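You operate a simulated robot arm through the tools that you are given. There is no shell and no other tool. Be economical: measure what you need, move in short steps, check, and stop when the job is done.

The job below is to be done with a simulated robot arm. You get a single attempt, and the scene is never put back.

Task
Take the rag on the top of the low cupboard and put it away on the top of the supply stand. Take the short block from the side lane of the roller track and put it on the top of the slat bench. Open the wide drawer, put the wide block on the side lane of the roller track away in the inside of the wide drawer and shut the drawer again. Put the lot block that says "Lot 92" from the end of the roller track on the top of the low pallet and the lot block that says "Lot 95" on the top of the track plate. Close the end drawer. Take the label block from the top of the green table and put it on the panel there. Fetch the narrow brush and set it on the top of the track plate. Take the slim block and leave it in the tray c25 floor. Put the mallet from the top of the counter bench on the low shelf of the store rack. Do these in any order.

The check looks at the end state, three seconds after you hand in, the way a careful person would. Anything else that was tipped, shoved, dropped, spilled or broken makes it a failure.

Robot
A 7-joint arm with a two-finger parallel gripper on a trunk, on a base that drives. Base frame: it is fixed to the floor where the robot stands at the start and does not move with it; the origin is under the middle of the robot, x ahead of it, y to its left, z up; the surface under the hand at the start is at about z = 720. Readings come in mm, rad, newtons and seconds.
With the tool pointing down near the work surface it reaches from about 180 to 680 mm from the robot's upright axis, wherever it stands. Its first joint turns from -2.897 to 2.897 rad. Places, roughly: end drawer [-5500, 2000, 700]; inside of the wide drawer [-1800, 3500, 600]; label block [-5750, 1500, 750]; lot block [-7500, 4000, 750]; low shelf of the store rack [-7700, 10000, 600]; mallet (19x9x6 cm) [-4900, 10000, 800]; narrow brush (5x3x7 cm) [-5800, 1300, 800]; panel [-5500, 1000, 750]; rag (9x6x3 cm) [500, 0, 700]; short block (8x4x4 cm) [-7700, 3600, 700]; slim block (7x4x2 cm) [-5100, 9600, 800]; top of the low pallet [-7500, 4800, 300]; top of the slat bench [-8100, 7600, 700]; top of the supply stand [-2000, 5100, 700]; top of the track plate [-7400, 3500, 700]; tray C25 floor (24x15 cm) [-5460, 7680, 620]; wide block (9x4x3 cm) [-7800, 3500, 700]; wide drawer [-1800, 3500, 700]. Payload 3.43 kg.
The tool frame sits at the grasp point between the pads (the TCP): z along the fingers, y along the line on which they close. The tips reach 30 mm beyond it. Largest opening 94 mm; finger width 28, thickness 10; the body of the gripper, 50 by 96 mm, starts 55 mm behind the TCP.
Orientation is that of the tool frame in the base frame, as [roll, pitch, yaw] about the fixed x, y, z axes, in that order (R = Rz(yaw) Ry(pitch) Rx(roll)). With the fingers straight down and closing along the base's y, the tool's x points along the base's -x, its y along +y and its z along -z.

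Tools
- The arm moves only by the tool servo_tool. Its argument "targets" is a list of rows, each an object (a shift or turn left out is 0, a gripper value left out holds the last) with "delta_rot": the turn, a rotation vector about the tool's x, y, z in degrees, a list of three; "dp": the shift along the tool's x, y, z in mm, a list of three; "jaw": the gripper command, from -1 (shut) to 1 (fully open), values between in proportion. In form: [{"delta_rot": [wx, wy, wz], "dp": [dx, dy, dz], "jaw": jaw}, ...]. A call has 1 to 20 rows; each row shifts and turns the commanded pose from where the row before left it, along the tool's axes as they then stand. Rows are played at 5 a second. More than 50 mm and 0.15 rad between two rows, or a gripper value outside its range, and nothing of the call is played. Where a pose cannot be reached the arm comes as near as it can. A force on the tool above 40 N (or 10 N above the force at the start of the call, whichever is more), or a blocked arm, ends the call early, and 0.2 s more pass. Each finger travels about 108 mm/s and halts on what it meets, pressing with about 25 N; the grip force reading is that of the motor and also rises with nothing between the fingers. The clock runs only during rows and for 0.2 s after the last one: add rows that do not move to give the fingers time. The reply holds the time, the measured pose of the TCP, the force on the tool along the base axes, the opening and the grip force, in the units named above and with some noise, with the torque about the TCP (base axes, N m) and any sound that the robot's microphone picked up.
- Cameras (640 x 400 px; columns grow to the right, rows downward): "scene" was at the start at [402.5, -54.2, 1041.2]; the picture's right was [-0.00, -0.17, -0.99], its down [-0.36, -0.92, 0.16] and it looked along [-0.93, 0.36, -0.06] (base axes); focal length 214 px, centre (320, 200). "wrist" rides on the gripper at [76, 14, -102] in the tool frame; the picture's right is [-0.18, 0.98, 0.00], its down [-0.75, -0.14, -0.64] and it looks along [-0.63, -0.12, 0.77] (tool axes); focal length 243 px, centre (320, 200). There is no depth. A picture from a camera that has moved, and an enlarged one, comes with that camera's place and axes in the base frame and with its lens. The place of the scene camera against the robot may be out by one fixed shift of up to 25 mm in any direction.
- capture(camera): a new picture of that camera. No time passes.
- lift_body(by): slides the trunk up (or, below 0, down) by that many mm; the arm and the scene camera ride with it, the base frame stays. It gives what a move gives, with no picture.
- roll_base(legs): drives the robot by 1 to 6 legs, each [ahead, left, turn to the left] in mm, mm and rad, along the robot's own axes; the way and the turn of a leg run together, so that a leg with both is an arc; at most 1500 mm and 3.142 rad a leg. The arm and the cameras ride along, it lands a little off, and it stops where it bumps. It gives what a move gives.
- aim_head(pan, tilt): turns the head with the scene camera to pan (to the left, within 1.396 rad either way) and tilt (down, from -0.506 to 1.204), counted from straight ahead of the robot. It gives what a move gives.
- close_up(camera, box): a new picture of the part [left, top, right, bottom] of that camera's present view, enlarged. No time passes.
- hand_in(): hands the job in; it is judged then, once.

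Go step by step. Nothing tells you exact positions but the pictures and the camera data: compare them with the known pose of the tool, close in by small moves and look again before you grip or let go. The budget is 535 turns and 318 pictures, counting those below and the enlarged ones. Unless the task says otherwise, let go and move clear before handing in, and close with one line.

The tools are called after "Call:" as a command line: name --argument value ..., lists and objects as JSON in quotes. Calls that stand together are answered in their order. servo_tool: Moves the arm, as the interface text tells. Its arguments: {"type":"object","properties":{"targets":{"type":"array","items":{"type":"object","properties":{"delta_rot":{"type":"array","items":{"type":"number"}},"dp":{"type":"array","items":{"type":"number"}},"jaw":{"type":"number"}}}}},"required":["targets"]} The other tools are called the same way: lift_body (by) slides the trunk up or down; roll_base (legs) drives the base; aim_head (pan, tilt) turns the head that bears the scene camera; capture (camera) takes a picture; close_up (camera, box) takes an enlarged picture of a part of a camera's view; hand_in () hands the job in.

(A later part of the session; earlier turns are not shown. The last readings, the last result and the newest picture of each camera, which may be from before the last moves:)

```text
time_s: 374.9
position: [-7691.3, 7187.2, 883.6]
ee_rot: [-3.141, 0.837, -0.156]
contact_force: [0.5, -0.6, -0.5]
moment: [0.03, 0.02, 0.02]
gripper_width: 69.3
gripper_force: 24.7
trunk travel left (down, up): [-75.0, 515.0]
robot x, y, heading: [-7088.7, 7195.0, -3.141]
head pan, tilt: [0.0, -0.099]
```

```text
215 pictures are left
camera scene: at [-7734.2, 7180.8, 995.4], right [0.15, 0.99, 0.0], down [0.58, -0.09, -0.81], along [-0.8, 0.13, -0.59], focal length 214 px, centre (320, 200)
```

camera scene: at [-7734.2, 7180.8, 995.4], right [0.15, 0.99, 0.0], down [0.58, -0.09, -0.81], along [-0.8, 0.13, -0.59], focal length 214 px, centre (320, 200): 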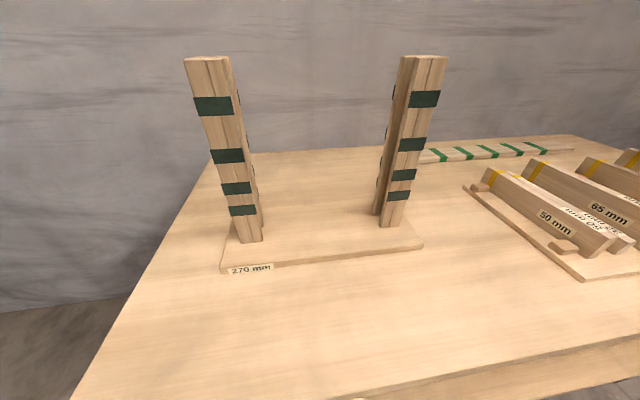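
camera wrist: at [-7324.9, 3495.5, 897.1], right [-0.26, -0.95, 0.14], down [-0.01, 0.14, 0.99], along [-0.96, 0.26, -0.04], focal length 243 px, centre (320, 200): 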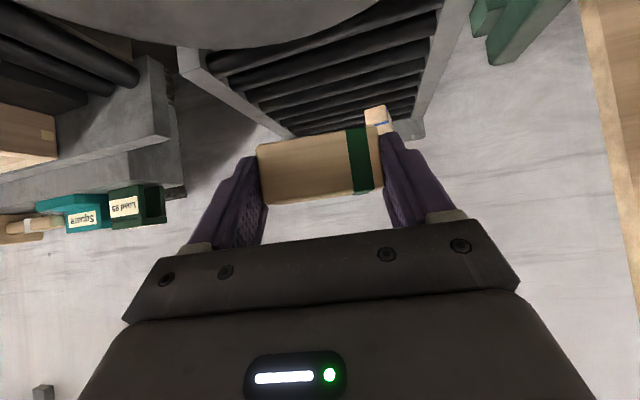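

Call:
roll_base --legs '[[165, 20, 0]]'

Call:
servo_tool --targets '[{"dp": [18.6, 0, 16.7]}, {"dp": [18.6, 0, 16.7]}, {"dp": [18.6, 0, 16.7]}, {"dp": [18.6, 0, 16.7]}]'

Call:
aim_head --pan 0 --tilt 0.7

Call:
capture --camera "scene"

Call:
capture --camera "wrist"

```text
time_s: 376.3
position: [-7857.4, 7167.3, 883.0]
ee_rot: [-3.141, 0.838, -0.155]
contact_force: [0.4, 0.3, -1.2]
moment: [-0.04, 0.04, -0.02]
gripper_width: 69.5
gripper_force: 25.0
trunk travel left (down, up): [-75.0, 515.0]
robot x, y, heading: [-7247.6, 7175.5, -3.136]
head pan, tilt: [0.0, -0.099]
```

```text
time_s: 377.3
position: [-7856.9, 7168.0, 783.5]
ee_rot: [-3.141, 0.838, -0.154]
contact_force: [0.3, 0.3, -0.4]
moment: [0.04, -0.02, 0.0]
gripper_width: 69.5
gripper_force: 24.5
trunk travel left (down, up): [-75.0, 515.0]
robot x, y, heading: [-7254.2, 7180.5, -3.135]
head pan, tilt: [0.0, -0.099]
```

```text
time_s: 378.4
position: [-7858.0, 7167.2, 784.3]
ee_rot: [-3.141, 0.837, -0.156]
contact_force: [-0.4, -1.2, -0.1]
moment: [-0.02, -0.04, 0.01]
gripper_width: 69.3
gripper_force: 25.2
trunk travel left (down, up): [-75.0, 515.0]
robot x, y, heading: [-7252.8, 7175.1, -3.134]
head pan, tilt: [0.0, 0.7]
```

```text
214 pictures are left
camera scene: at [-7850.0, 7152.5, 842.6], right [0.15, 0.99, 0.0], down [0.98, -0.15, -0.14], along [-0.14, 0.02, -0.99], focal length 214 px, centre (320, 200)
```

scene: 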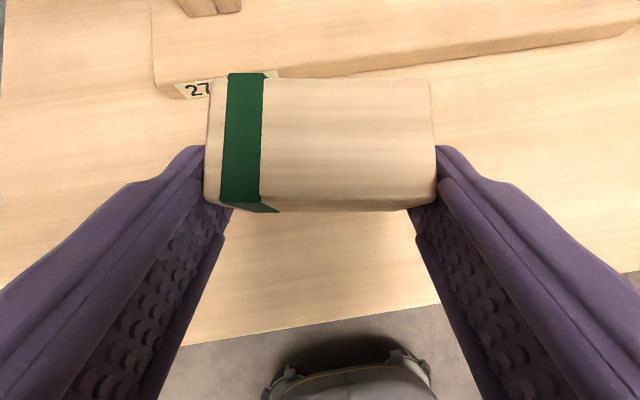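

```text
213 pictures are left
camera wrist: at [-7734.6, 7134.6, 796.9], right [-0.27, -0.95, 0.14], down [0.0, 0.14, 0.99], along [-0.96, 0.27, -0.04], focal length 243 px, centre (320, 200)
```

wrist: 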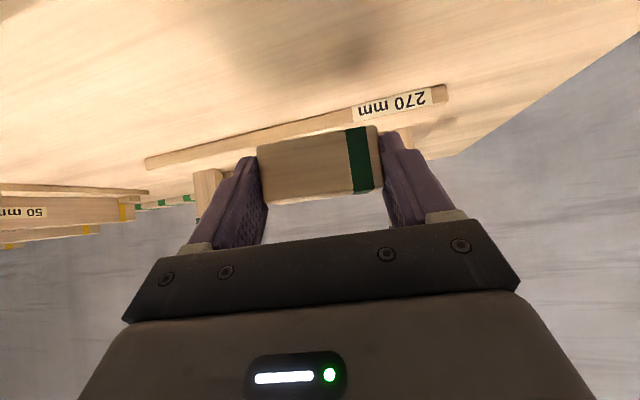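

Call:
servo_tool --targets '[{"dp": [7.4, 0, 6.7]}, {"dp": [7.4, 0, 6.7]}, {"dp": [4.5, 0, 4]}, {"dp": [3, 0, 2.7]}, {"dp": [3, 0, 2.7]}]'

Call:
capture --camera "wrist"

```text
time_s: 379.6
position: [-7857.1, 7166.8, 749.3]
ee_rot: [3.141, 0.839, -0.155]
contact_force: [0.5, -0.9, -1.1]
moment: [-0.01, 0.03, -0.01]
gripper_width: 69.3
gripper_force: 24.9
trunk travel left (down, up): [-75.0, 515.0]
robot x, y, heading: [-7250.2, 7177.6, -3.134]
head pan, tilt: [0.0, 0.7]
```

```text
212 pictures are left
camera wrist: at [-7734.5, 7134.0, 762.4], right [-0.27, -0.95, 0.14], down [0.0, 0.14, 0.99], along [-0.96, 0.27, -0.04], focal length 243 px, centre (320, 200)
```

wrist: 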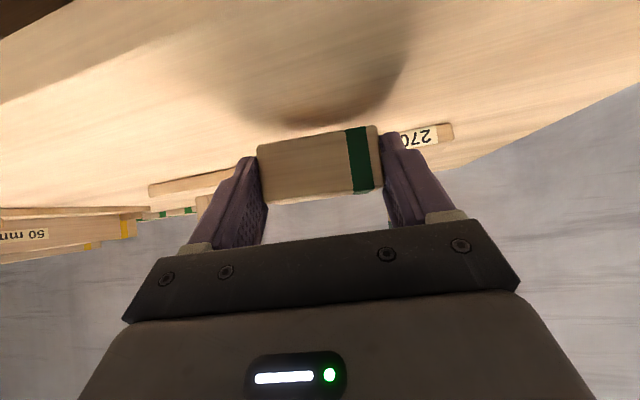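

Still slightly above the surface. Continue in small steps.

Call:
servo_tool --targets '[{"dp": [2.2, 0, 2]}, {"dp": [2.2, 0, 2]}, {"dp": [2.2, 0, 2]}, {"dp": [1.5, 0, 1.3]}]'

```text
time_s: 380.6
position: [-7857.7, 7166.0, 739.4]
ee_rot: [-3.142, 0.839, -0.152]
contact_force: [-0.3, -0.6, -0.3]
moment: [0.02, -0.02, 0.02]
gripper_width: 69.0
gripper_force: 25.4
trunk travel left (down, up): [-75.0, 515.0]
robot x, y, heading: [-7253.2, 7174.2, -3.138]
head pan, tilt: [0.0, 0.7]
```

Call:
servo_tool --targets '[{"dp": [2.2, 0, 2]}, {"dp": [2.2, 0, 2]}, {"dp": [2.2, 0, 2]}, {"dp": [2.2, 0, 2]}]'

```text
time_s: 381.6
position: [-7857.1, 7166.5, 730.3]
ee_rot: [3.14, 0.846, -0.155]
contact_force: [2.5, -0.5, 26.2]
moment: [0.15, 0.21, 0.0]
gripper_width: 69.3
gripper_force: 24.9
trunk travel left (down, up): [-75.0, 515.0]
robot x, y, heading: [-7249.7, 7178.6, -3.135]
head pan, tilt: [0.0, 0.7]
```

Contact. Release and withdraw along the tool axis.

Call:
servo_tool --targets '[{"dp": [-0.8, 0, -0.7]}, {"jaw": 0.3}, {"jaw": 1}, {}, {"dp": [0, 0, -20]}, {"dp": [0, 0, -40]}, {"dp": [0, 0, -40]}, {"dp": [0, 0, -40]}]'

Call:
capture --camera "scene"

```text
time_s: 383.4
position: [-7755.3, 7149.9, 820.9]
ee_rot: [-3.141, 0.837, -0.153]
contact_force: [-0.8, 0.9, 0.4]
moment: [-0.01, 0.02, -0.02]
gripper_width: 94.0
gripper_force: 0.0
trunk travel left (down, up): [-75.0, 515.0]
robot x, y, heading: [-7249.5, 7176.2, -3.137]
head pan, tilt: [0.0, 0.7]
```

```text
211 pictures are left
camera scene: at [-7747.0, 7136.0, 879.4], right [0.15, 0.99, 0.0], down [0.98, -0.15, -0.14], along [-0.14, 0.02, -0.99], focal length 214 px, centre (320, 200)
```

scene: 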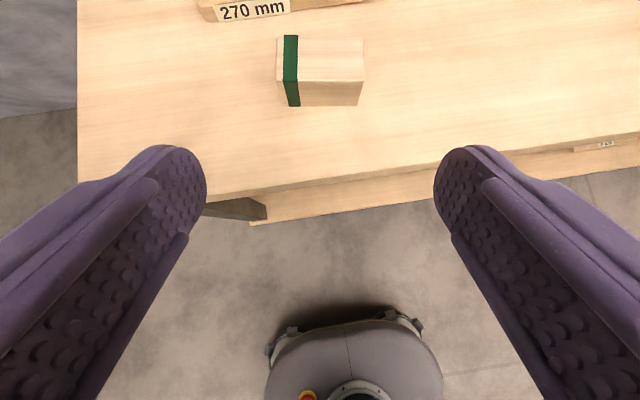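

Short block placed. Next cluster: the counter bench to the north-east. I'll back up, face north and look.

Call:
roll_base --legs '[[-550, 0, 0], [0, 0, -1.57]]'

Call:
lift_body --by 150

Call:
aim_head --pan 0 --tilt -0.45

Call:
capture --camera "scene"

Call:
aim_head --pan -0.9 --tilt -0.3

Call:
capture --camera "scene"

```text
time_s: 390.4
position: [-6725.8, 7681.4, 820.2]
ee_rot: [3.141, 0.838, -1.726]
contact_force: [-0.1, -1.1, 0.4]
moment: [-0.01, 0.01, 0.02]
gripper_width: 93.9
gripper_force: 0.1
trunk travel left (down, up): [-75.0, 515.0]
robot x, y, heading: [-6702.3, 7180.4, 1.575]
head pan, tilt: [0.0, 0.7]
```

```text
time_s: 392.2
position: [-6727.1, 7682.6, 970.8]
ee_rot: [-3.14, 0.838, -1.723]
contact_force: [-0.5, -0.9, 1.4]
moment: [0.0, 0.0, 0.0]
gripper_width: 94.2
gripper_force: 0.1
trunk travel left (down, up): [-225.0, 365.0]
robot x, y, heading: [-6700.7, 7179.9, 1.575]
head pan, tilt: [0.0, 0.7]
```

```text
time_s: 393.6
position: [-6726.4, 7681.0, 970.7]
ee_rot: [-3.14, 0.838, -1.726]
contact_force: [-0.1, -0.1, -0.2]
moment: [0.0, -0.03, 0.0]
gripper_width: 93.8
gripper_force: 0.0
trunk travel left (down, up): [-225.0, 365.0]
robot x, y, heading: [-6701.4, 7177.7, 1.573]
head pan, tilt: [0.0, -0.45]
```

```text
210 pictures are left
camera scene: at [-6713.0, 7720.3, 1113.9], right [0.99, -0.15, 0.0], down [-0.04, -0.28, -0.96], along [0.15, 0.95, -0.28], focal length 214 px, centre (320, 200)
```

scene: 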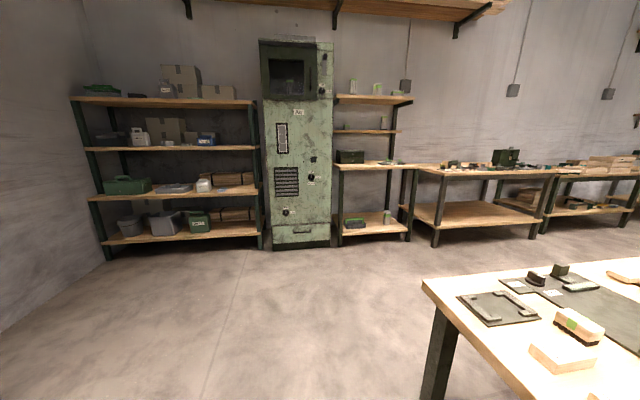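

```text
time_s: 394.8
position: [-6725.9, 7682.0, 970.0]
ee_rot: [3.14, 0.837, -1.725]
contact_force: [0.0, -0.1, 0.1]
moment: [0.0, 0.0, 0.01]
gripper_width: 93.7
gripper_force: 0.0
trunk travel left (down, up): [-225.0, 365.0]
robot x, y, heading: [-6701.8, 7180.3, 1.573]
head pan, tilt: [-0.901, -0.3]
```

```text
209 pictures are left
camera scene: at [-6655.7, 7687.8, 1119.9], right [0.52, -0.67, 0.52], down [0.15, -0.53, -0.83], along [0.84, 0.52, -0.18], focal length 214 px, centre (320, 200)
```

scene: 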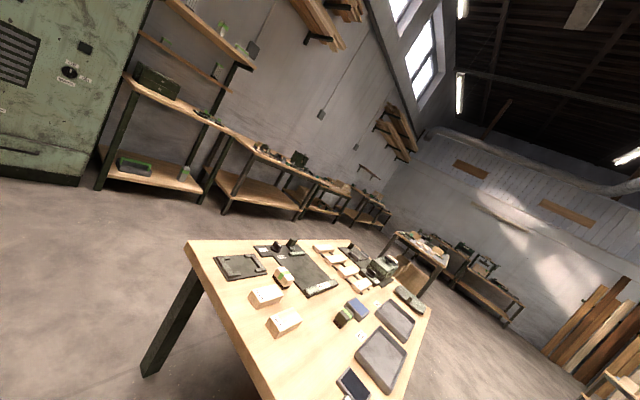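

Rack is at left (x≈-8460…-7000, y≈9810), the counter bench at x≈-5200…-3900, front y≈9580. I'll drive around the tray table to the counter.

Call:
roll_base --legs '[[1500, 0, 0], [200, 0, 0], [0, -1500, 0], [0, -200, 0]]'

Call:
aim_head --pan 0 --tilt -0.2

Call:
capture --camera "scene"

```text
time_s: 411.6
position: [-5042.4, 9414.4, 970.8]
ee_rot: [-3.14, 0.838, -1.713]
contact_force: [-0.5, 0.4, -1.0]
moment: [0.0, 0.0, 0.0]
gripper_width: 94.0
gripper_force: 0.0
trunk travel left (down, up): [-225.0, 365.0]
robot x, y, heading: [-5012.3, 8912.6, 1.595]
head pan, tilt: [-0.901, -0.3]
```

```text
time_s: 412.9
position: [-5042.9, 9413.1, 970.9]
ee_rot: [3.141, 0.838, -1.71]
contact_force: [0.0, 0.7, -0.4]
moment: [-0.01, 0.0, -0.03]
gripper_width: 93.9
gripper_force: 0.0
trunk travel left (down, up): [-225.0, 365.0]
robot x, y, heading: [-5010.6, 8910.2, 1.592]
head pan, tilt: [0.0, -0.201]
```

```text
208 pictures are left
camera scene: at [-5031.5, 9449.5, 1091.0], right [0.99, -0.14, 0.0], down [-0.07, -0.5, -0.86], along [0.12, 0.85, -0.51], focal length 214 px, centre (320, 200)
```

scene: 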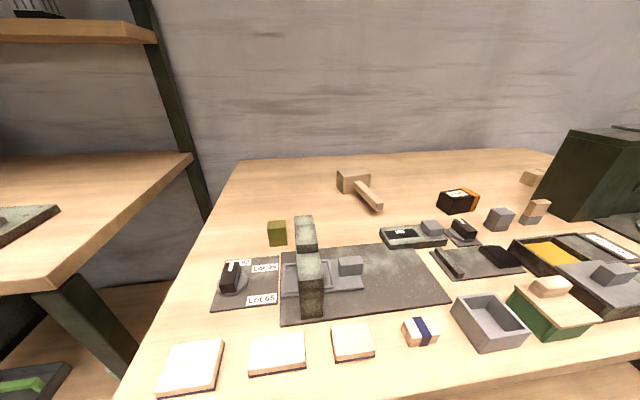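

Call:
close_up --camera "scene" --box '[140, 210, 460, 400]'

Call:
close_up --camera "scene" --box '[320, 150, 640, 350]'

```text
2.00 times, centred on (300, 305) of scene
camera zoom: at [-5031.5, 9449.5, 1091.0], right [0.99, -0.14, 0.0], down [-0.07, -0.5, -0.86], along [0.12, 0.85, -0.51], focal length 429 px, centre (360, -10)
```

zoom: 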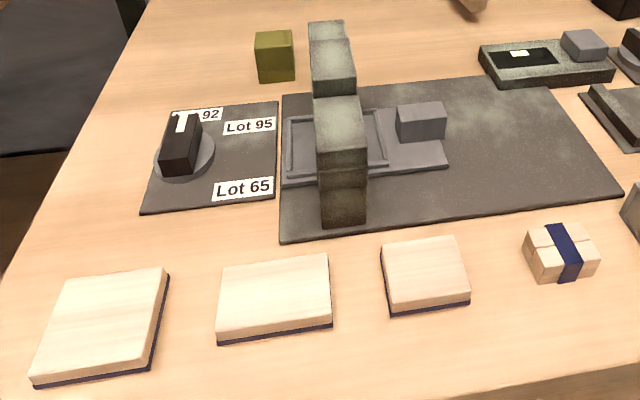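

```text
2.00 times, centred on (480, 250) of scene
camera zoom: at [-5031.5, 9449.5, 1091.0], right [0.99, -0.14, 0.0], down [-0.07, -0.5, -0.86], along [0.12, 0.85, -0.51], focal length 429 px, centre (0, 100)
```

zoom: 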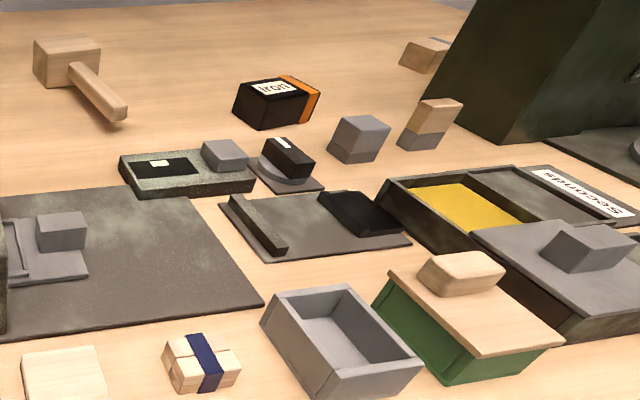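

Three plain tiles sit at the front: likely the slim block (7x4) is the middle one. I'll get a top-down look to measure.

Call:
servo_tool --targets '[{"delta_rot": [0, 8, 0]}, {"delta_rot": [0, 8, 0]}, {"delta_rot": [0, 8, 0]}, {"delta_rot": [0, 8, 0]}, {"delta_rot": [0, 8, 0]}, {"delta_rot": [0, 8, 0]}, {"delta_rot": [0, 0, -6.5]}]'

Call:
roll_base --legs '[[80, 0, -0.02]]'

Call:
aim_head --pan 0 --tilt 0

Call:
capture --camera "scene"

Call:
capture --camera "wrist"

```text
time_s: 414.4
position: [-5042.8, 9413.7, 970.3]
ee_rot: [-3.14, 0.0, -1.597]
contact_force: [0.0, 0.0, -1.0]
moment: [-0.01, -0.01, 0.01]
gripper_width: 94.1
gripper_force: 0.2
trunk travel left (down, up): [-225.0, 365.0]
robot x, y, heading: [-5013.1, 8912.1, 1.592]
head pan, tilt: [0.0, -0.201]
```

```text
time_s: 415.5
position: [-5034.4, 9495.9, 970.5]
ee_rot: [3.141, 0.001, -1.616]
contact_force: [-0.3, -0.7, 0.1]
moment: [0.0, 0.02, 0.03]
gripper_width: 93.9
gripper_force: 0.1
trunk travel left (down, up): [-225.0, 365.0]
robot x, y, heading: [-5010.2, 8988.7, 1.565]
head pan, tilt: [0.0, -0.201]
```

```text
time_s: 416.2
position: [-5034.0, 9495.4, 970.8]
ee_rot: [-3.141, 0.0, -1.618]
contact_force: [0.0, 0.8, -0.1]
moment: [0.01, 0.03, 0.02]
gripper_width: 93.8
gripper_force: 0.1
trunk travel left (down, up): [-225.0, 365.0]
robot x, y, heading: [-5013.7, 8990.5, 1.569]
head pan, tilt: [0.0, 0.0]
```

```text
205 pictures are left
camera scene: at [-5024.1, 9590.7, 1004.9], right [1.0, -0.05, 0.0], down [-0.05, -1.0, 0.0], along [0.0, 0.0, -1.0], focal length 214 px, centre (320, 200)
```

scene: 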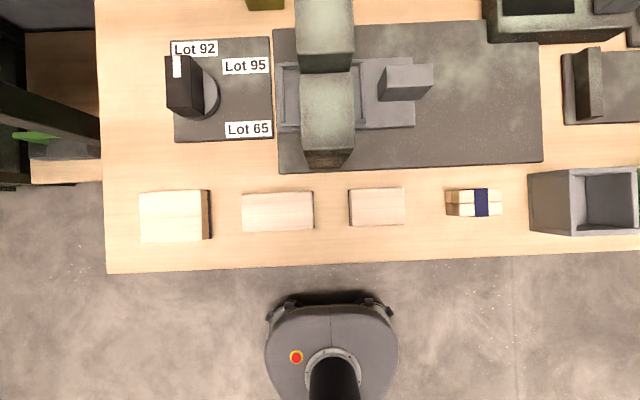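

```text
204 pictures are left
camera wrist: at [-5052.7, 9420.6, 1074.2], right [-0.97, 0.23, 0.0], down [0.18, 0.75, 0.64], along [0.15, 0.62, -0.77], focal length 243 px, centre (320, 200)
```

wrist: 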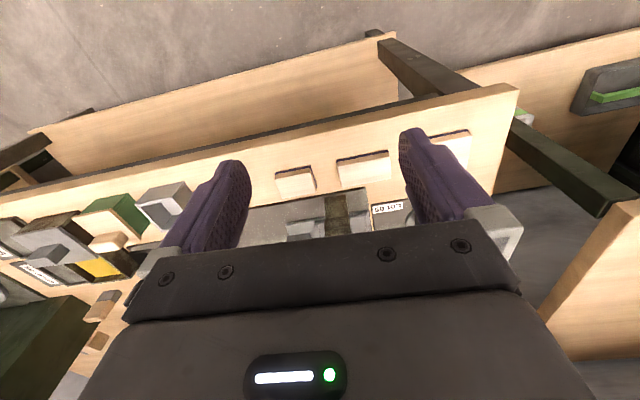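

The middle tile measures about 70x40 – the slim block, at about (-5067,9575). Moving above it.

Call:
servo_tool --targets '[{"dp": [-38, 18, 0]}, {"dp": [-37, 18, 0]}, {"dp": [0, 0, 45]}, {"dp": [0, 0, 45]}]'

Call:
capture --camera "wrist"

```text
time_s: 417.2
position: [-5065.7, 9572.4, 880.7]
ee_rot: [3.141, 0.0, -1.619]
contact_force: [0.1, 0.6, -0.4]
moment: [-0.01, 0.03, -0.01]
gripper_width: 94.1
gripper_force: 0.1
trunk travel left (down, up): [-225.0, 365.0]
robot x, y, heading: [-5013.2, 8993.3, 1.571]
head pan, tilt: [0.0, 0.0]
```

```text
203 pictures are left
camera wrist: at [-5085.0, 9497.6, 983.5], right [-0.97, 0.23, 0.0], down [0.18, 0.75, 0.64], along [0.15, 0.63, -0.77], focal length 243 px, centre (320, 200)
```

wrist: 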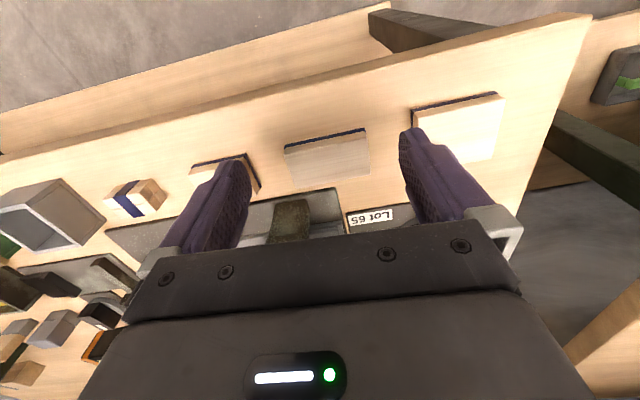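

Call:
servo_tool --targets '[{"dp": [0, 0, 20]}, {"dp": [0, 0, 15]}]'

Call:
capture --camera "wrist"

Call:
aim_head --pan 0 --tilt 0.6

Call:
capture --camera "scene"

```text
time_s: 417.8
position: [-5066.3, 9571.0, 845.4]
ee_rot: [-3.141, 0.002, -1.619]
contact_force: [-0.2, -0.8, 2.1]
moment: [0.24, -0.04, 0.03]
gripper_width: 94.2
gripper_force: 0.0
trunk travel left (down, up): [-225.0, 365.0]
robot x, y, heading: [-5010.5, 8991.3, 1.566]
head pan, tilt: [0.0, 0.0]
```

```text
202 pictures are left
camera wrist: at [-5084.9, 9497.3, 949.0], right [-0.97, 0.23, 0.0], down [0.18, 0.75, 0.64], along [0.15, 0.63, -0.77], focal length 243 px, centre (320, 200)
```

wrist: 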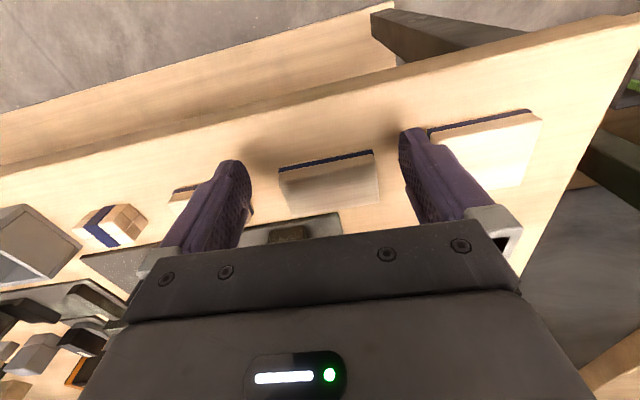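

```text
time_s: 418.8
position: [-5066.4, 9571.9, 845.2]
ee_rot: [-3.141, 0.001, -1.619]
contact_force: [0.6, 0.1, 0.9]
moment: [0.03, 0.0, 0.01]
gripper_width: 93.8
gripper_force: 0.0
trunk travel left (down, up): [-225.0, 365.0]
robot x, y, heading: [-5014.3, 8988.4, 1.569]
head pan, tilt: [0.0, 0.6]
```

```text
201 pictures are left
camera scene: at [-5058.8, 9612.2, 881.3], right [1.0, -0.05, 0.0], down [-0.04, -0.82, 0.56], along [-0.03, -0.56, -0.83], focal length 214 px, centre (320, 200)
```

scene: 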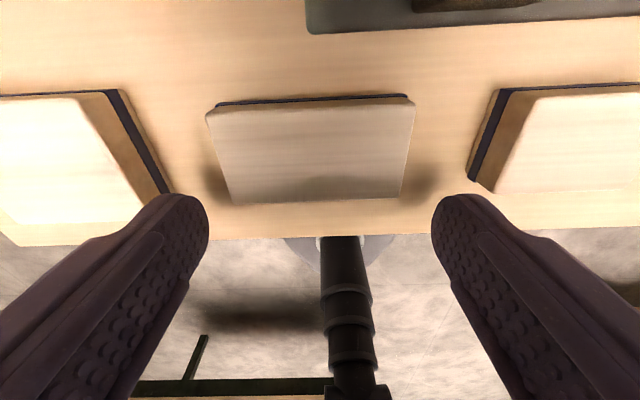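

Tile top is at z≈815 and about 70 mm wide between the fingers; I need ~13 mm more in +y. Then lower and close.

Call:
servo_tool --targets '[{"dp": [-13, 0, 0]}, {"dp": [0, 0, 10]}, {"dp": [0, 0, 5]}]'

Call:
capture --camera "wrist"

```text
time_s: 419.6
position: [-5066.3, 9585.0, 831.3]
ee_rot: [3.14, 0.006, -1.616]
contact_force: [-1.2, -0.2, 14.2]
moment: [0.9, -0.4, 0.09]
gripper_width: 93.9
gripper_force: 0.1
trunk travel left (down, up): [-225.0, 365.0]
robot x, y, heading: [-5016.7, 8990.5, 1.568]
head pan, tilt: [0.0, 0.6]
```

```text
200 pictures are left
camera wrist: at [-5084.6, 9510.3, 935.6], right [-0.97, 0.23, 0.0], down [0.18, 0.74, 0.65], along [0.15, 0.63, -0.76], focal length 243 px, centre (320, 200)
```

wrist: 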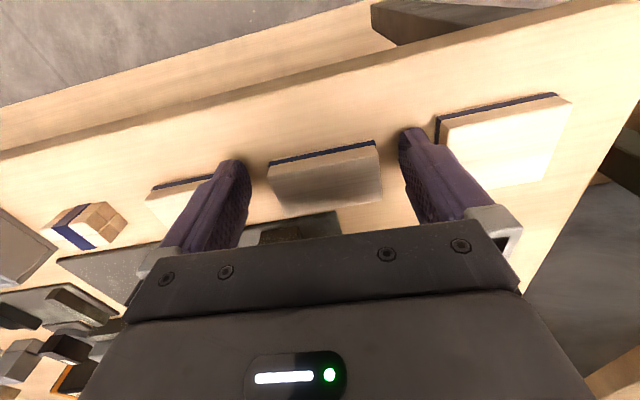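

The gripper body is touching the press arch behind the tile. I'll lift a little, tilt the tool back 8° and shift toward me before gripping.

Call:
servo_tool --targets '[{"dp": [0, 0, -6]}, {"dp": [7, 0, 0]}, {"delta_rot": [0, -8, 0]}, {}]'

Call:
capture --camera "wrist"

Call:
capture --camera "scene"

```text
time_s: 420.6
position: [-5065.6, 9578.4, 836.0]
ee_rot: [3.141, 0.139, -1.619]
contact_force: [0.5, -0.5, 0.1]
moment: [0.0, 0.02, -0.02]
gripper_width: 93.8
gripper_force: 0.2
trunk travel left (down, up): [-225.0, 365.0]
robot x, y, heading: [-5013.6, 8990.8, 1.564]
head pan, tilt: [0.0, 0.6]
```

```text
199 pictures are left
camera wrist: at [-5085.3, 9489.7, 928.3], right [-0.97, 0.23, 0.03], down [0.17, 0.65, 0.74], along [0.15, 0.73, -0.67], focal length 243 px, centre (320, 200)
```

wrist: 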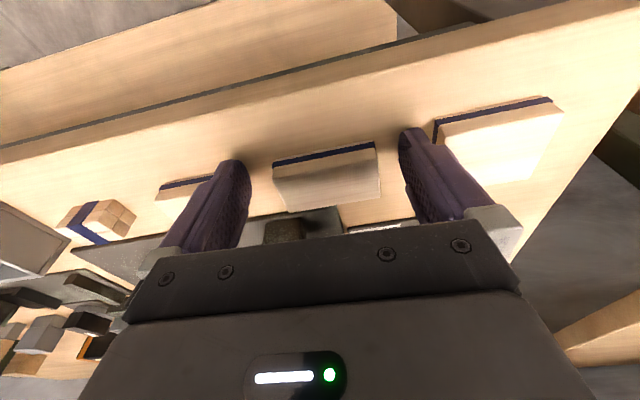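

```text
198 pictures are left
camera scene: at [-5058.9, 9611.7, 879.5], right [1.0, -0.05, 0.0], down [-0.04, -0.9, 0.44], along [-0.02, -0.44, -0.9], focal length 214 px, centre (320, 200)
```

scene: 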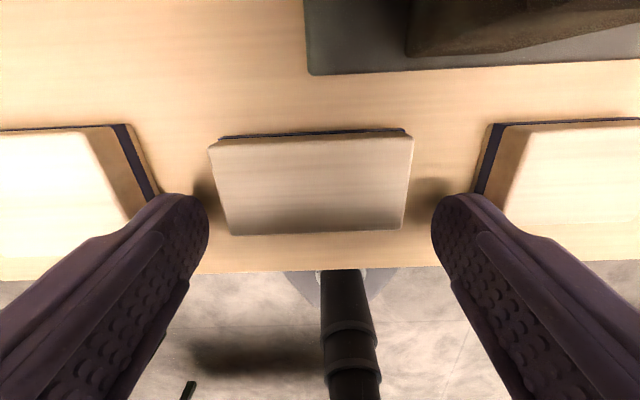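

Call:
servo_tool --targets '[{"dp": [0.7, 0, 4]}, {"dp": [0.5, 0, 3]}, {}]'

```text
time_s: 421.4
position: [-5066.7, 9578.4, 830.7]
ee_rot: [-3.141, 0.143, -1.619]
contact_force: [0.6, -0.1, 27.1]
moment: [-0.33, -0.55, -0.02]
gripper_width: 93.8
gripper_force: 0.1
trunk travel left (down, up): [-225.0, 365.0]
robot x, y, heading: [-5014.5, 8992.1, 1.561]
head pan, tilt: [0.0, 0.6]
```

Call:
servo_tool --targets '[{"dp": [0, 0, -1]}, {"jaw": -1}, {}, {}, {}]'

Call:
servo_tool --targets '[{"dp": [-0.4, 0, -3]}, {"dp": [-0.7, 0, -5]}, {"dp": [-1, 0, -7]}, {"dp": [-1.4, 0, -10]}, {"dp": [-1.4, 0, -10]}, {"dp": [-1.4, 0, -10]}]'

Call:
capture --camera "wrist"

```text
time_s: 422.6
position: [-5066.2, 9575.8, 830.9]
ee_rot: [3.14, 0.143, -1.618]
contact_force: [3.6, -1.7, 29.2]
moment: [-0.34, -0.28, -0.02]
gripper_width: 63.0
gripper_force: 25.0
trunk travel left (down, up): [-225.0, 365.0]
robot x, y, heading: [-5014.8, 8987.7, 1.565]
head pan, tilt: [0.0, 0.6]
```

```text
time_s: 424.0
position: [-5067.9, 9576.1, 876.5]
ee_rot: [-3.141, 0.139, -1.618]
contact_force: [0.1, 0.5, -0.6]
moment: [0.0, 0.02, 0.03]
gripper_width: 63.1
gripper_force: 25.0
trunk travel left (down, up): [-225.0, 365.0]
robot x, y, heading: [-5012.6, 8991.5, 1.569]
head pan, tilt: [0.0, 0.6]
```

```text
197 pictures are left
camera wrist: at [-5085.6, 9489.2, 968.2], right [-0.97, 0.23, 0.03], down [0.17, 0.65, 0.74], along [0.15, 0.73, -0.67], focal length 243 px, centre (320, 200)
```

wrist: 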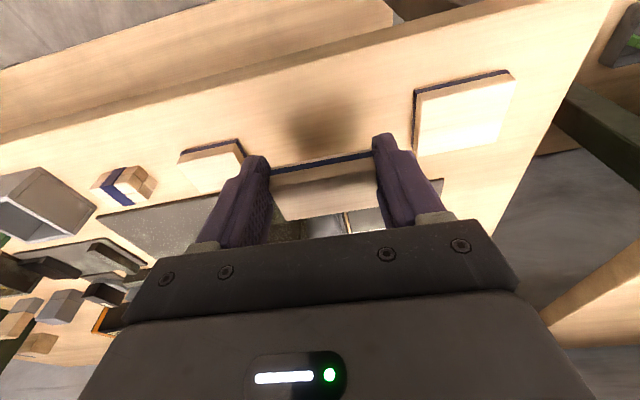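

Slim block held (63 mm). Lift higher, back away and turn to face the tray table to the south.

Call:
servo_tool --targets '[{"dp": [0, 0, -30]}, {"dp": [0, 0, -30]}, {"dp": [0, 0, -30]}, {"dp": [35, 0, 0]}, {"dp": [35, 0, 0]}, {"dp": [35, 0, 0]}]'

Call:
roll_base --legs '[[-200, 0, 0], [0, 0, 3.14]]'

Call:
aim_head --pan 0 --tilt -0.5

Call:
capture --camera "scene"

```text
time_s: 425.4
position: [-5072.0, 9461.0, 950.6]
ee_rot: [-3.141, 0.141, -1.616]
contact_force: [0.2, 0.3, -1.1]
moment: [0.01, -0.01, -0.03]
gripper_width: 62.8
gripper_force: 25.1
trunk travel left (down, up): [-225.0, 365.0]
robot x, y, heading: [-5014.0, 8990.1, 1.575]
head pan, tilt: [0.0, 0.6]
```

```text
time_s: 434.4
position: [-4952.9, 8320.7, 950.6]
ee_rot: [-3.141, 0.139, 1.526]
contact_force: [0.1, 0.1, -0.9]
moment: [-0.03, 0.04, -0.01]
gripper_width: 62.6
gripper_force: 25.1
trunk travel left (down, up): [-225.0, 365.0]
robot x, y, heading: [-5012.2, 8791.6, -1.571]
head pan, tilt: [0.0, 0.6]
```

```text
time_s: 435.7
position: [-4953.2, 8320.3, 949.3]
ee_rot: [3.14, 0.14, 1.526]
contact_force: [0.1, -0.4, -0.7]
moment: [0.01, 0.02, 0.02]
gripper_width: 62.9
gripper_force: 24.7
trunk travel left (down, up): [-225.0, 365.0]
robot x, y, heading: [-5012.4, 8794.2, -1.569]
head pan, tilt: [0.0, -0.499]
```

```text
196 pictures are left
camera scene: at [-4954.9, 8166.3, 1027.9], right [-1.0, 0.05, 0.0], down [0.04, 0.8, -0.6], along [-0.03, -0.6, -0.8], focal length 214 px, centre (320, 200)
```

scene: 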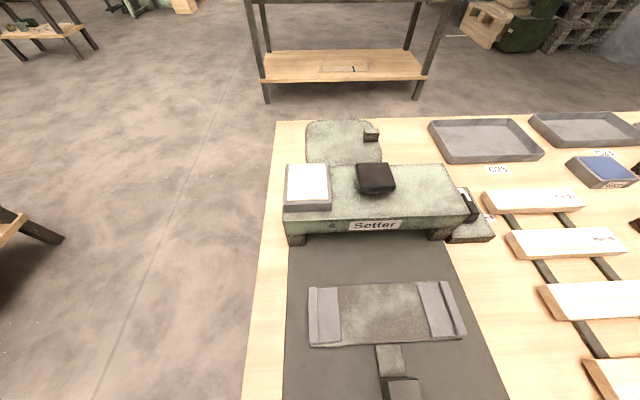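

Tray C25 is on the far (south) side of this table at about (-5455,7684). I'll drive around the east end and approach from the south.

Call:
close_up --camera "scene" --box '[420, 100, 640, 200]'

Call:
roll_base --legs '[[0, 600, 0], [1500, 0, 0], [150, 0, 0], [0, -990, 0], [0, 0, 3.14]]'

Call:
aim_head --pan 0 --tilt -0.1

Call:
capture --camera "scene"

```text
2.91 times, centred on (530, 150) of scene
camera zoom: at [-4954.9, 8166.3, 1027.9], right [-1.0, 0.05, 0.0], down [0.04, 0.8, -0.6], along [-0.03, -0.6, -0.8], focal length 624 px, centre (-291, 346)
```

zoom: 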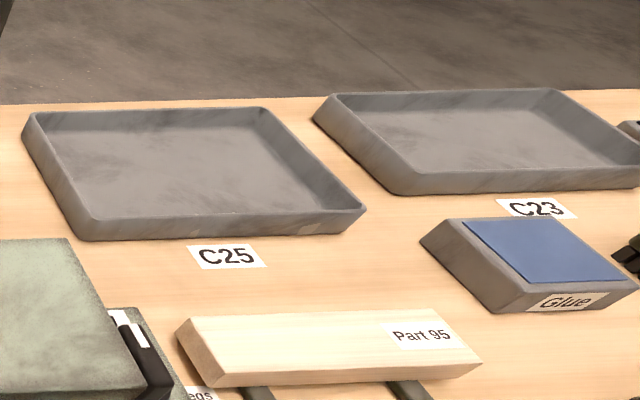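

```text
time_s: 459.2
position: [-5458.1, 7618.8, 951.3]
ee_rot: [3.14, 0.14, -1.62]
contact_force: [-0.5, 0.3, -0.5]
moment: [-0.04, 0.01, 0.01]
gripper_width: 62.4
gripper_force: 24.8
trunk travel left (down, up): [-225.0, 365.0]
robot x, y, heading: [-5398.7, 7148.3, 1.568]
head pan, tilt: [0.0, -0.499]
```

```text
time_s: 460.1
position: [-5457.0, 7619.6, 950.1]
ee_rot: [-3.141, 0.139, -1.623]
contact_force: [-0.8, -0.6, -0.5]
moment: [0.04, 0.02, 0.0]
gripper_width: 62.8
gripper_force: 25.1
trunk travel left (down, up): [-225.0, 365.0]
robot x, y, heading: [-5402.0, 7150.0, 1.566]
head pan, tilt: [0.0, -0.099]
```

```text
194 pictures are left
camera scene: at [-5447.5, 7716.7, 1003.9], right [1.0, -0.05, 0.0], down [-0.05, -0.97, -0.24], along [0.01, 0.24, -0.97], focal length 214 px, centre (320, 200)
```

scene: 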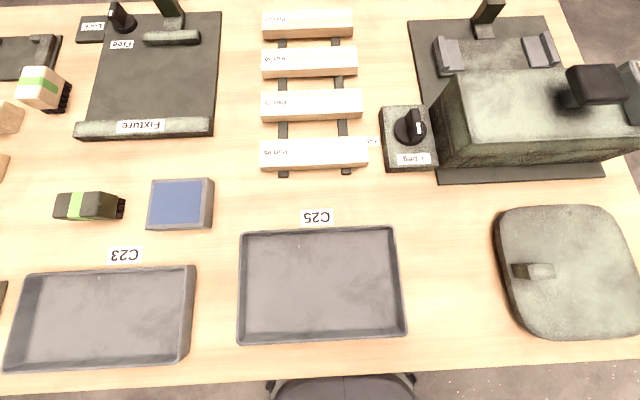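

Tray C25 is right below. Move over its centre and lower.

Call:
servo_tool --targets '[{"dp": [-22, -3, 3]}, {"dp": [-22, -3, 3]}, {"dp": [5.6, 0, 39.6]}, {"dp": [5.6, 0, 39.6]}, {"dp": [5.6, 0, 39.6]}, {"dp": [5.6, 0, 39.6]}, {"dp": [5.6, 0, 39.6]}]'

Call:
capture --camera "wrist"

```text
time_s: 461.7
position: [-5449.6, 7663.4, 750.7]
ee_rot: [3.141, 0.141, -1.622]
contact_force: [0.0, -0.2, 0.0]
moment: [-0.03, -0.02, -0.01]
gripper_width: 62.8
gripper_force: 24.9
trunk travel left (down, up): [-225.0, 365.0]
robot x, y, heading: [-5402.4, 7147.7, 1.563]
head pan, tilt: [0.0, -0.099]
```

```text
193 pictures are left
camera wrist: at [-5469.3, 7575.6, 842.4], right [-0.97, 0.23, 0.03], down [0.17, 0.65, 0.74], along [0.16, 0.72, -0.67], focal length 243 px, centre (320, 200)
```

wrist: 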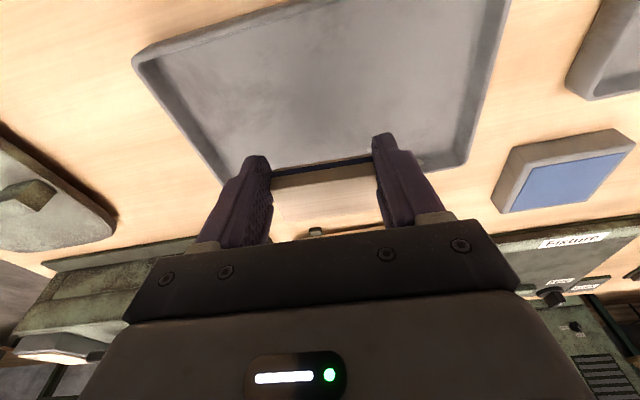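

Call:
servo_tool --targets '[{"dp": [4.2, 0, 29.7]}, {"dp": [2.8, 0, 19.8]}, {"dp": [1.4, 0, 9.9]}, {"dp": [1, 0, 6]}]'

Call:
aim_head --pan 0 --tilt 0.5

Call:
capture --camera "scene"

```text
time_s: 462.7
position: [-5449.2, 7662.0, 683.8]
ee_rot: [-3.14, 0.141, -1.621]
contact_force: [-0.1, 0.1, 0.2]
moment: [-0.04, 0.01, 0.0]
gripper_width: 62.7
gripper_force: 25.3
trunk travel left (down, up): [-225.0, 365.0]
robot x, y, heading: [-5403.2, 7150.4, 1.573]
head pan, tilt: [0.0, -0.099]
```

```text
time_s: 463.7
position: [-5449.8, 7662.5, 684.9]
ee_rot: [-3.141, 0.139, -1.62]
contact_force: [0.4, 0.6, -0.7]
moment: [0.04, -0.01, -0.02]
gripper_width: 62.5
gripper_force: 25.5
trunk travel left (down, up): [-225.0, 365.0]
robot x, y, heading: [-5398.7, 7146.8, 1.564]
head pan, tilt: [0.0, 0.499]
```

```text
192 pictures are left
camera scene: at [-5441.7, 7706.4, 726.4], right [1.0, -0.05, 0.0], down [-0.05, -0.94, 0.35], along [-0.02, -0.35, -0.94], focal length 214 px, centre (320, 200)
```

scene: 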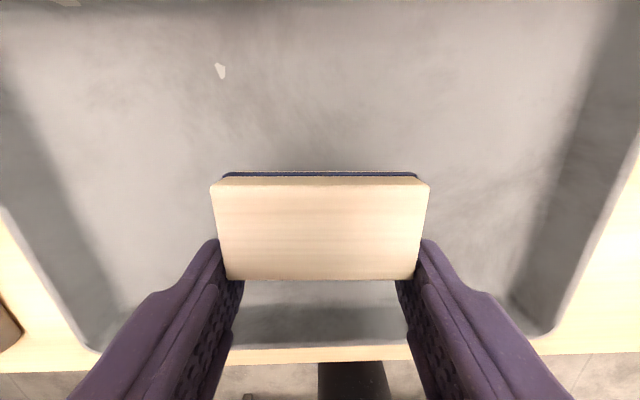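

Call:
servo_tool --targets '[{"dp": [-25, 0, 3.5]}, {"dp": [1, 0, 7]}, {"dp": [0.7, 0, 5]}, {"dp": [0.7, 0, 5]}, {"dp": [0.5, 0, 4]}]'

```text
time_s: 464.9
position: [-5447.1, 7688.2, 663.7]
ee_rot: [-3.141, 0.139, -1.621]
contact_force: [-0.3, -0.3, 0.0]
moment: [0.02, 0.05, -0.02]
gripper_width: 62.7
gripper_force: 25.1
trunk travel left (down, up): [-225.0, 365.0]
robot x, y, heading: [-5400.4, 7150.0, 1.565]
head pan, tilt: [0.0, 0.499]
```

Call:
servo_tool --targets '[{"dp": [0.5, 0, 3.5]}, {"dp": [0.5, 0, 3]}, {"dp": [0.4, 0, 3]}, {"dp": [0.4, 0, 3]}]'

```text
time_s: 465.8
position: [-5449.1, 7688.2, 656.8]
ee_rot: [-3.141, 0.144, -1.621]
contact_force: [2.1, -14.0, 30.5]
moment: [-0.72, -0.32, 0.01]
gripper_width: 62.7
gripper_force: 24.5
trunk travel left (down, up): [-225.0, 365.0]
robot x, y, heading: [-5399.0, 7148.3, 1.567]
head pan, tilt: [0.0, 0.499]
stopped in row 4: the force on the tool passed its limit at 47 N (the readings are from after the stop); the commanded pose is now the measured one
```

Contact with the tray floor. Ease up, release and lift.

Call:
servo_tool --targets '[{"dp": [0, 0, -1]}, {"jaw": 0.0}, {"jaw": 0.6}, {}, {"dp": [-1, 0, -8]}, {"dp": [-5, 0, -35]}, {"dp": [-5.6, 0, -39.6]}, {"dp": [-5.6, 0, -39.6]}, {"dp": [-5.6, 0, -39.6]}]'

Call:
capture --camera "scene"

```text
time_s: 467.8
position: [-5448.1, 7689.2, 818.5]
ee_rot: [-3.141, 0.142, -1.622]
contact_force: [0.3, -0.6, -0.6]
moment: [0.0, -0.01, 0.01]
gripper_width: 75.1
gripper_force: 0.2
trunk travel left (down, up): [-225.0, 365.0]
robot x, y, heading: [-5399.8, 7145.8, 1.562]
head pan, tilt: [0.0, 0.499]
```

```text
191 pictures are left
camera scene: at [-5440.1, 7732.1, 861.0], right [1.0, -0.05, 0.0], down [-0.05, -0.94, 0.35], along [-0.02, -0.35, -0.94], focal length 214 px, centre (320, 200)
```

scene: 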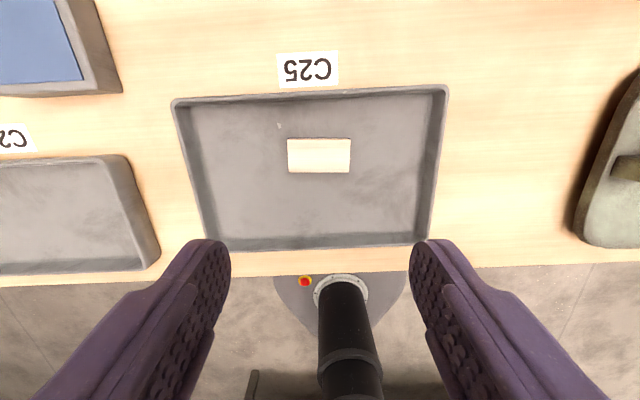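

Slim block placed in C25. Next the mallet: raise the arm and drive back to the counter.

Call:
servo_tool --targets '[{"dp": [-5.6, 0, -39.6], "jaw": 1}, {"dp": [-5.6, 0, -39.6]}, {"dp": [-5.6, 0, -39.6]}, {"dp": [-5.6, 0, -39.6]}, {"dp": [40, 0, 0]}, {"dp": [40, 0, 0]}]'

Call:
roll_base --legs '[[0, -1000, 0], [1500, 0, 0], [400, 0, 0], [0, 400, 0]]'

Call:
aim_head --pan 0 --tilt -0.4

Call:
capture --camera "scene"

```text
time_s: 469.2
position: [-5452.9, 7610.3, 966.6]
ee_rot: [-3.141, 0.14, -1.62]
contact_force: [0.3, -0.3, -0.2]
moment: [0.0, 0.02, -0.02]
gripper_width: 94.2
gripper_force: 0.1
trunk travel left (down, up): [-225.0, 365.0]
robot x, y, heading: [-5396.5, 7143.2, 1.566]
head pan, tilt: [0.0, 0.499]
```

```text
time_s: 485.6
position: [-4851.0, 9519.8, 966.7]
ee_rot: [-3.141, 0.142, -1.625]
contact_force: [0.4, 0.1, -1.1]
moment: [0.04, -0.01, 0.01]
gripper_width: 94.0
gripper_force: 0.1
trunk travel left (down, up): [-225.0, 365.0]
robot x, y, heading: [-4799.6, 9056.6, 1.561]
head pan, tilt: [0.0, 0.499]
```

```text
time_s: 486.8
position: [-4850.3, 9519.6, 965.5]
ee_rot: [-3.141, 0.143, -1.625]
contact_force: [0.5, 0.6, -0.6]
moment: [0.01, -0.02, 0.04]
gripper_width: 94.0
gripper_force: 0.0
trunk travel left (down, up): [-225.0, 365.0]
robot x, y, heading: [-4797.0, 9056.1, 1.562]
head pan, tilt: [0.0, -0.4]
```

```text
190 pictures are left
camera scene: at [-4837.8, 9638.3, 1037.3], right [1.0, -0.05, 0.0], down [-0.05, -0.86, -0.52], along [0.03, 0.51, -0.86], focal length 214 px, centre (320, 200)
```

scene: 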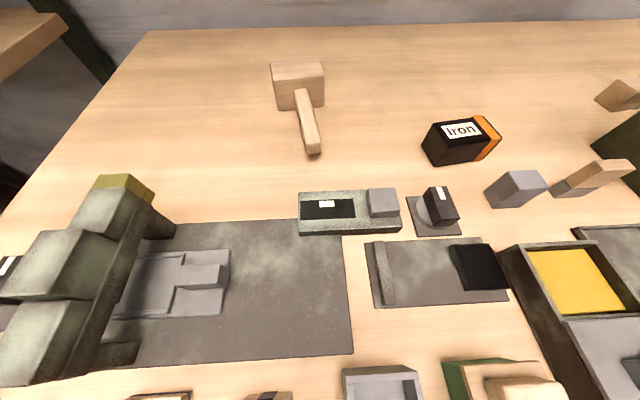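

Mallet head near (-4850,9960), handle pointing toward me. I'll orient the tool tilted 45° along the handle and move closer.

Call:
servo_tool --targets '[{"delta_rot": [-0.75, 0, -5.2]}, {"delta_rot": [-0.75, 0, -5.2]}, {"delta_rot": [0, -8, 0]}, {"delta_rot": [0, -8, 0]}, {"delta_rot": [0, -8, 0]}, {"delta_rot": [0, -8, 0]}, {"delta_rot": [0, -5, 0]}]'

Call:
roll_base --legs '[[200, 0, 0]]'

Call:
capture --camera "wrist"

Call:
aim_head --pan 0 --tilt 0.4

Call:
capture --camera "scene"

```text
time_s: 488.4
position: [-4849.3, 9519.6, 966.9]
ee_rot: [3.141, 0.791, -1.442]
contact_force: [-0.3, 0.5, 0.7]
moment: [0.01, 0.02, -0.02]
gripper_width: 94.0
gripper_force: 0.1
trunk travel left (down, up): [-225.0, 365.0]
robot x, y, heading: [-4800.9, 9057.3, 1.564]
head pan, tilt: [0.0, -0.4]
```

```text
time_s: 490.0
position: [-4848.2, 9719.5, 965.4]
ee_rot: [3.141, 0.787, -1.441]
contact_force: [-0.4, 0.4, 1.0]
moment: [0.02, 0.01, -0.03]
gripper_width: 94.0
gripper_force: 0.0
trunk travel left (down, up): [-225.0, 365.0]
robot x, y, heading: [-4798.2, 9256.6, 1.56]
head pan, tilt: [0.0, -0.4]
```

```text
189 pictures are left
camera wrist: at [-4846.8, 9593.5, 985.6], right [-0.99, 0.0, 0.13], down [0.13, 0.09, 0.99], along [-0.01, 1.0, -0.09], focal length 243 px, centre (320, 200)
```

wrist: 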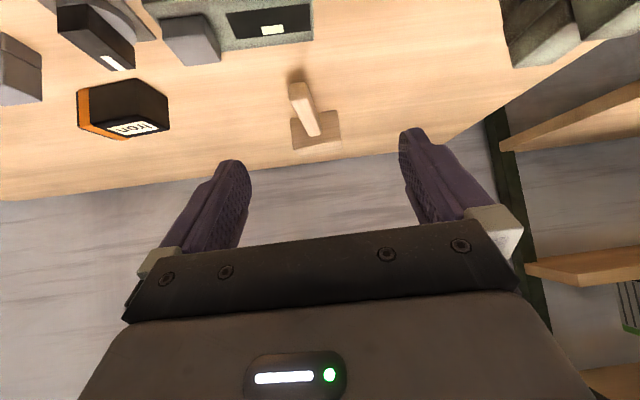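

```text
time_s: 491.1
position: [-4849.0, 9719.0, 966.5]
ee_rot: [3.14, 0.789, -1.442]
contact_force: [-0.4, 0.2, 0.1]
moment: [-0.01, -0.03, -0.03]
gripper_width: 93.8
gripper_force: 0.1
trunk travel left (down, up): [-225.0, 365.0]
robot x, y, heading: [-4799.3, 9256.4, 1.567]
head pan, tilt: [0.0, 0.4]
```

```text
188 pictures are left
camera scene: at [-4846.6, 9729.8, 1038.9], right [0.99, 0.13, 0.0], down [0.12, -0.92, -0.38], along [-0.05, 0.38, -0.93], focal length 214 px, centre (320, 200)
```

scene: 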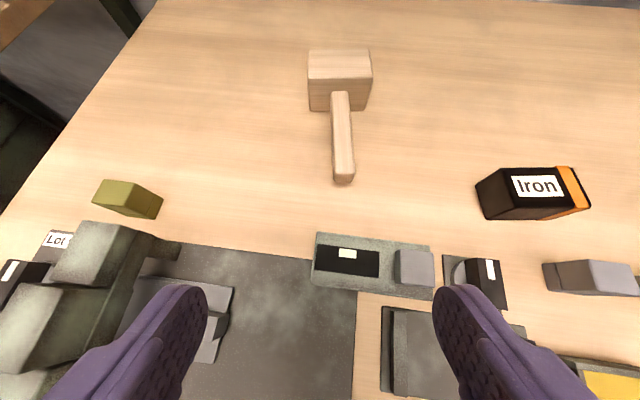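

Call:
servo_tool --targets '[{"dp": [-9, -9, 45]}, {"dp": [-9, -9, 45]}, {"dp": [-9, -8, 45]}, {}]'

Call:
capture --camera "wrist"

Call:
aim_head --pan 0 --tilt 0.7

Call:
capture --camera "scene"

```text
time_s: 492.1
position: [-4837.6, 9835.8, 889.8]
ee_rot: [-3.141, 0.787, -1.441]
contact_force: [0.5, 0.3, -1.1]
moment: [0.03, -0.01, -0.03]
gripper_width: 94.1
gripper_force: 0.1
trunk travel left (down, up): [-225.0, 365.0]
robot x, y, heading: [-4795.8, 9257.8, 1.558]
head pan, tilt: [0.0, 0.4]
```

```text
187 pictures are left
camera wrist: at [-4835.7, 9709.9, 909.3], right [-0.99, 0.0, 0.13], down [0.13, 0.09, 0.99], along [-0.01, 1.0, -0.09], focal length 243 px, centre (320, 200)
```

wrist: 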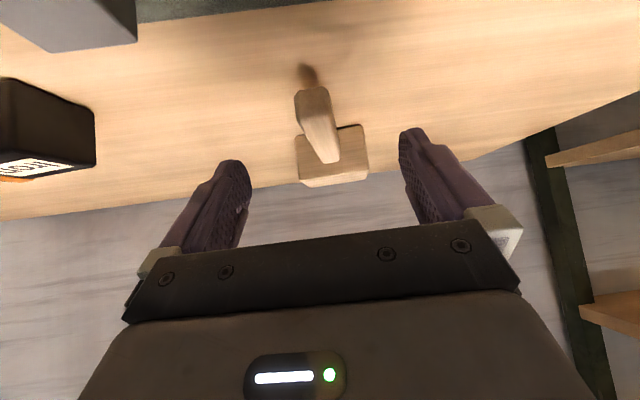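

```text
time_s: 492.9
position: [-4837.4, 9836.7, 891.0]
ee_rot: [-3.141, 0.79, -1.443]
contact_force: [-1.1, -0.5, -0.2]
moment: [-0.01, -0.02, 0.01]
gripper_width: 94.2
gripper_force: 0.0
trunk travel left (down, up): [-225.0, 365.0]
robot x, y, heading: [-4798.9, 9257.8, 1.566]
head pan, tilt: [0.0, 0.7]
```

```text
186 pictures are left
camera scene: at [-4832.3, 9822.2, 949.0], right [0.99, 0.13, 0.0], down [0.13, -0.99, -0.09], along [-0.01, 0.09, -1.0], focal length 214 px, centre (320, 200)
```

scene: 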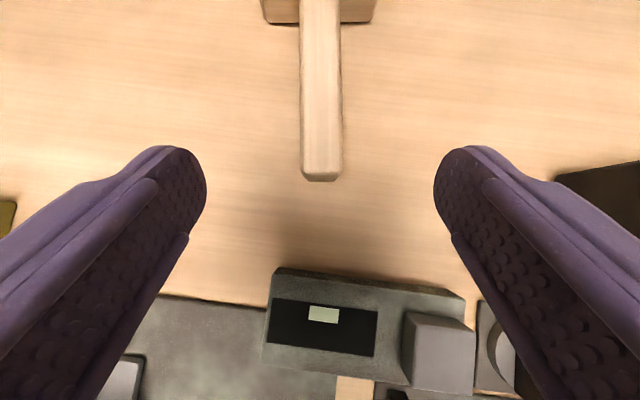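

Handle centred between the fingers. Advance along the tool axis.

Call:
servo_tool --targets '[{"dp": [0, 0, 30]}, {"dp": [0, 0, 25]}, {"dp": [0, 0, 15]}, {"dp": [0, 0, 8]}]'

Call:
capture --camera "wrist"

```text
time_s: 493.9
position: [-4843.5, 9892.4, 835.6]
ee_rot: [3.141, 0.788, -1.442]
contact_force: [-0.3, -0.5, -0.2]
moment: [-0.04, 0.01, -0.01]
gripper_width: 93.9
gripper_force: 0.1
trunk travel left (down, up): [-225.0, 365.0]
robot x, y, heading: [-4799.4, 9255.5, 1.557]
head pan, tilt: [0.0, 0.7]
```

```text
185 pictures are left
camera wrist: at [-4842.8, 9765.4, 855.0], right [-0.99, 0.0, 0.13], down [0.13, 0.09, 0.99], along [-0.01, 1.0, -0.09], focal length 243 px, centre (320, 200)
```

wrist: 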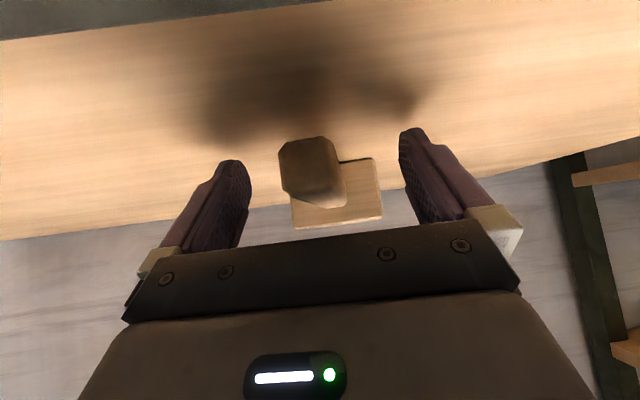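

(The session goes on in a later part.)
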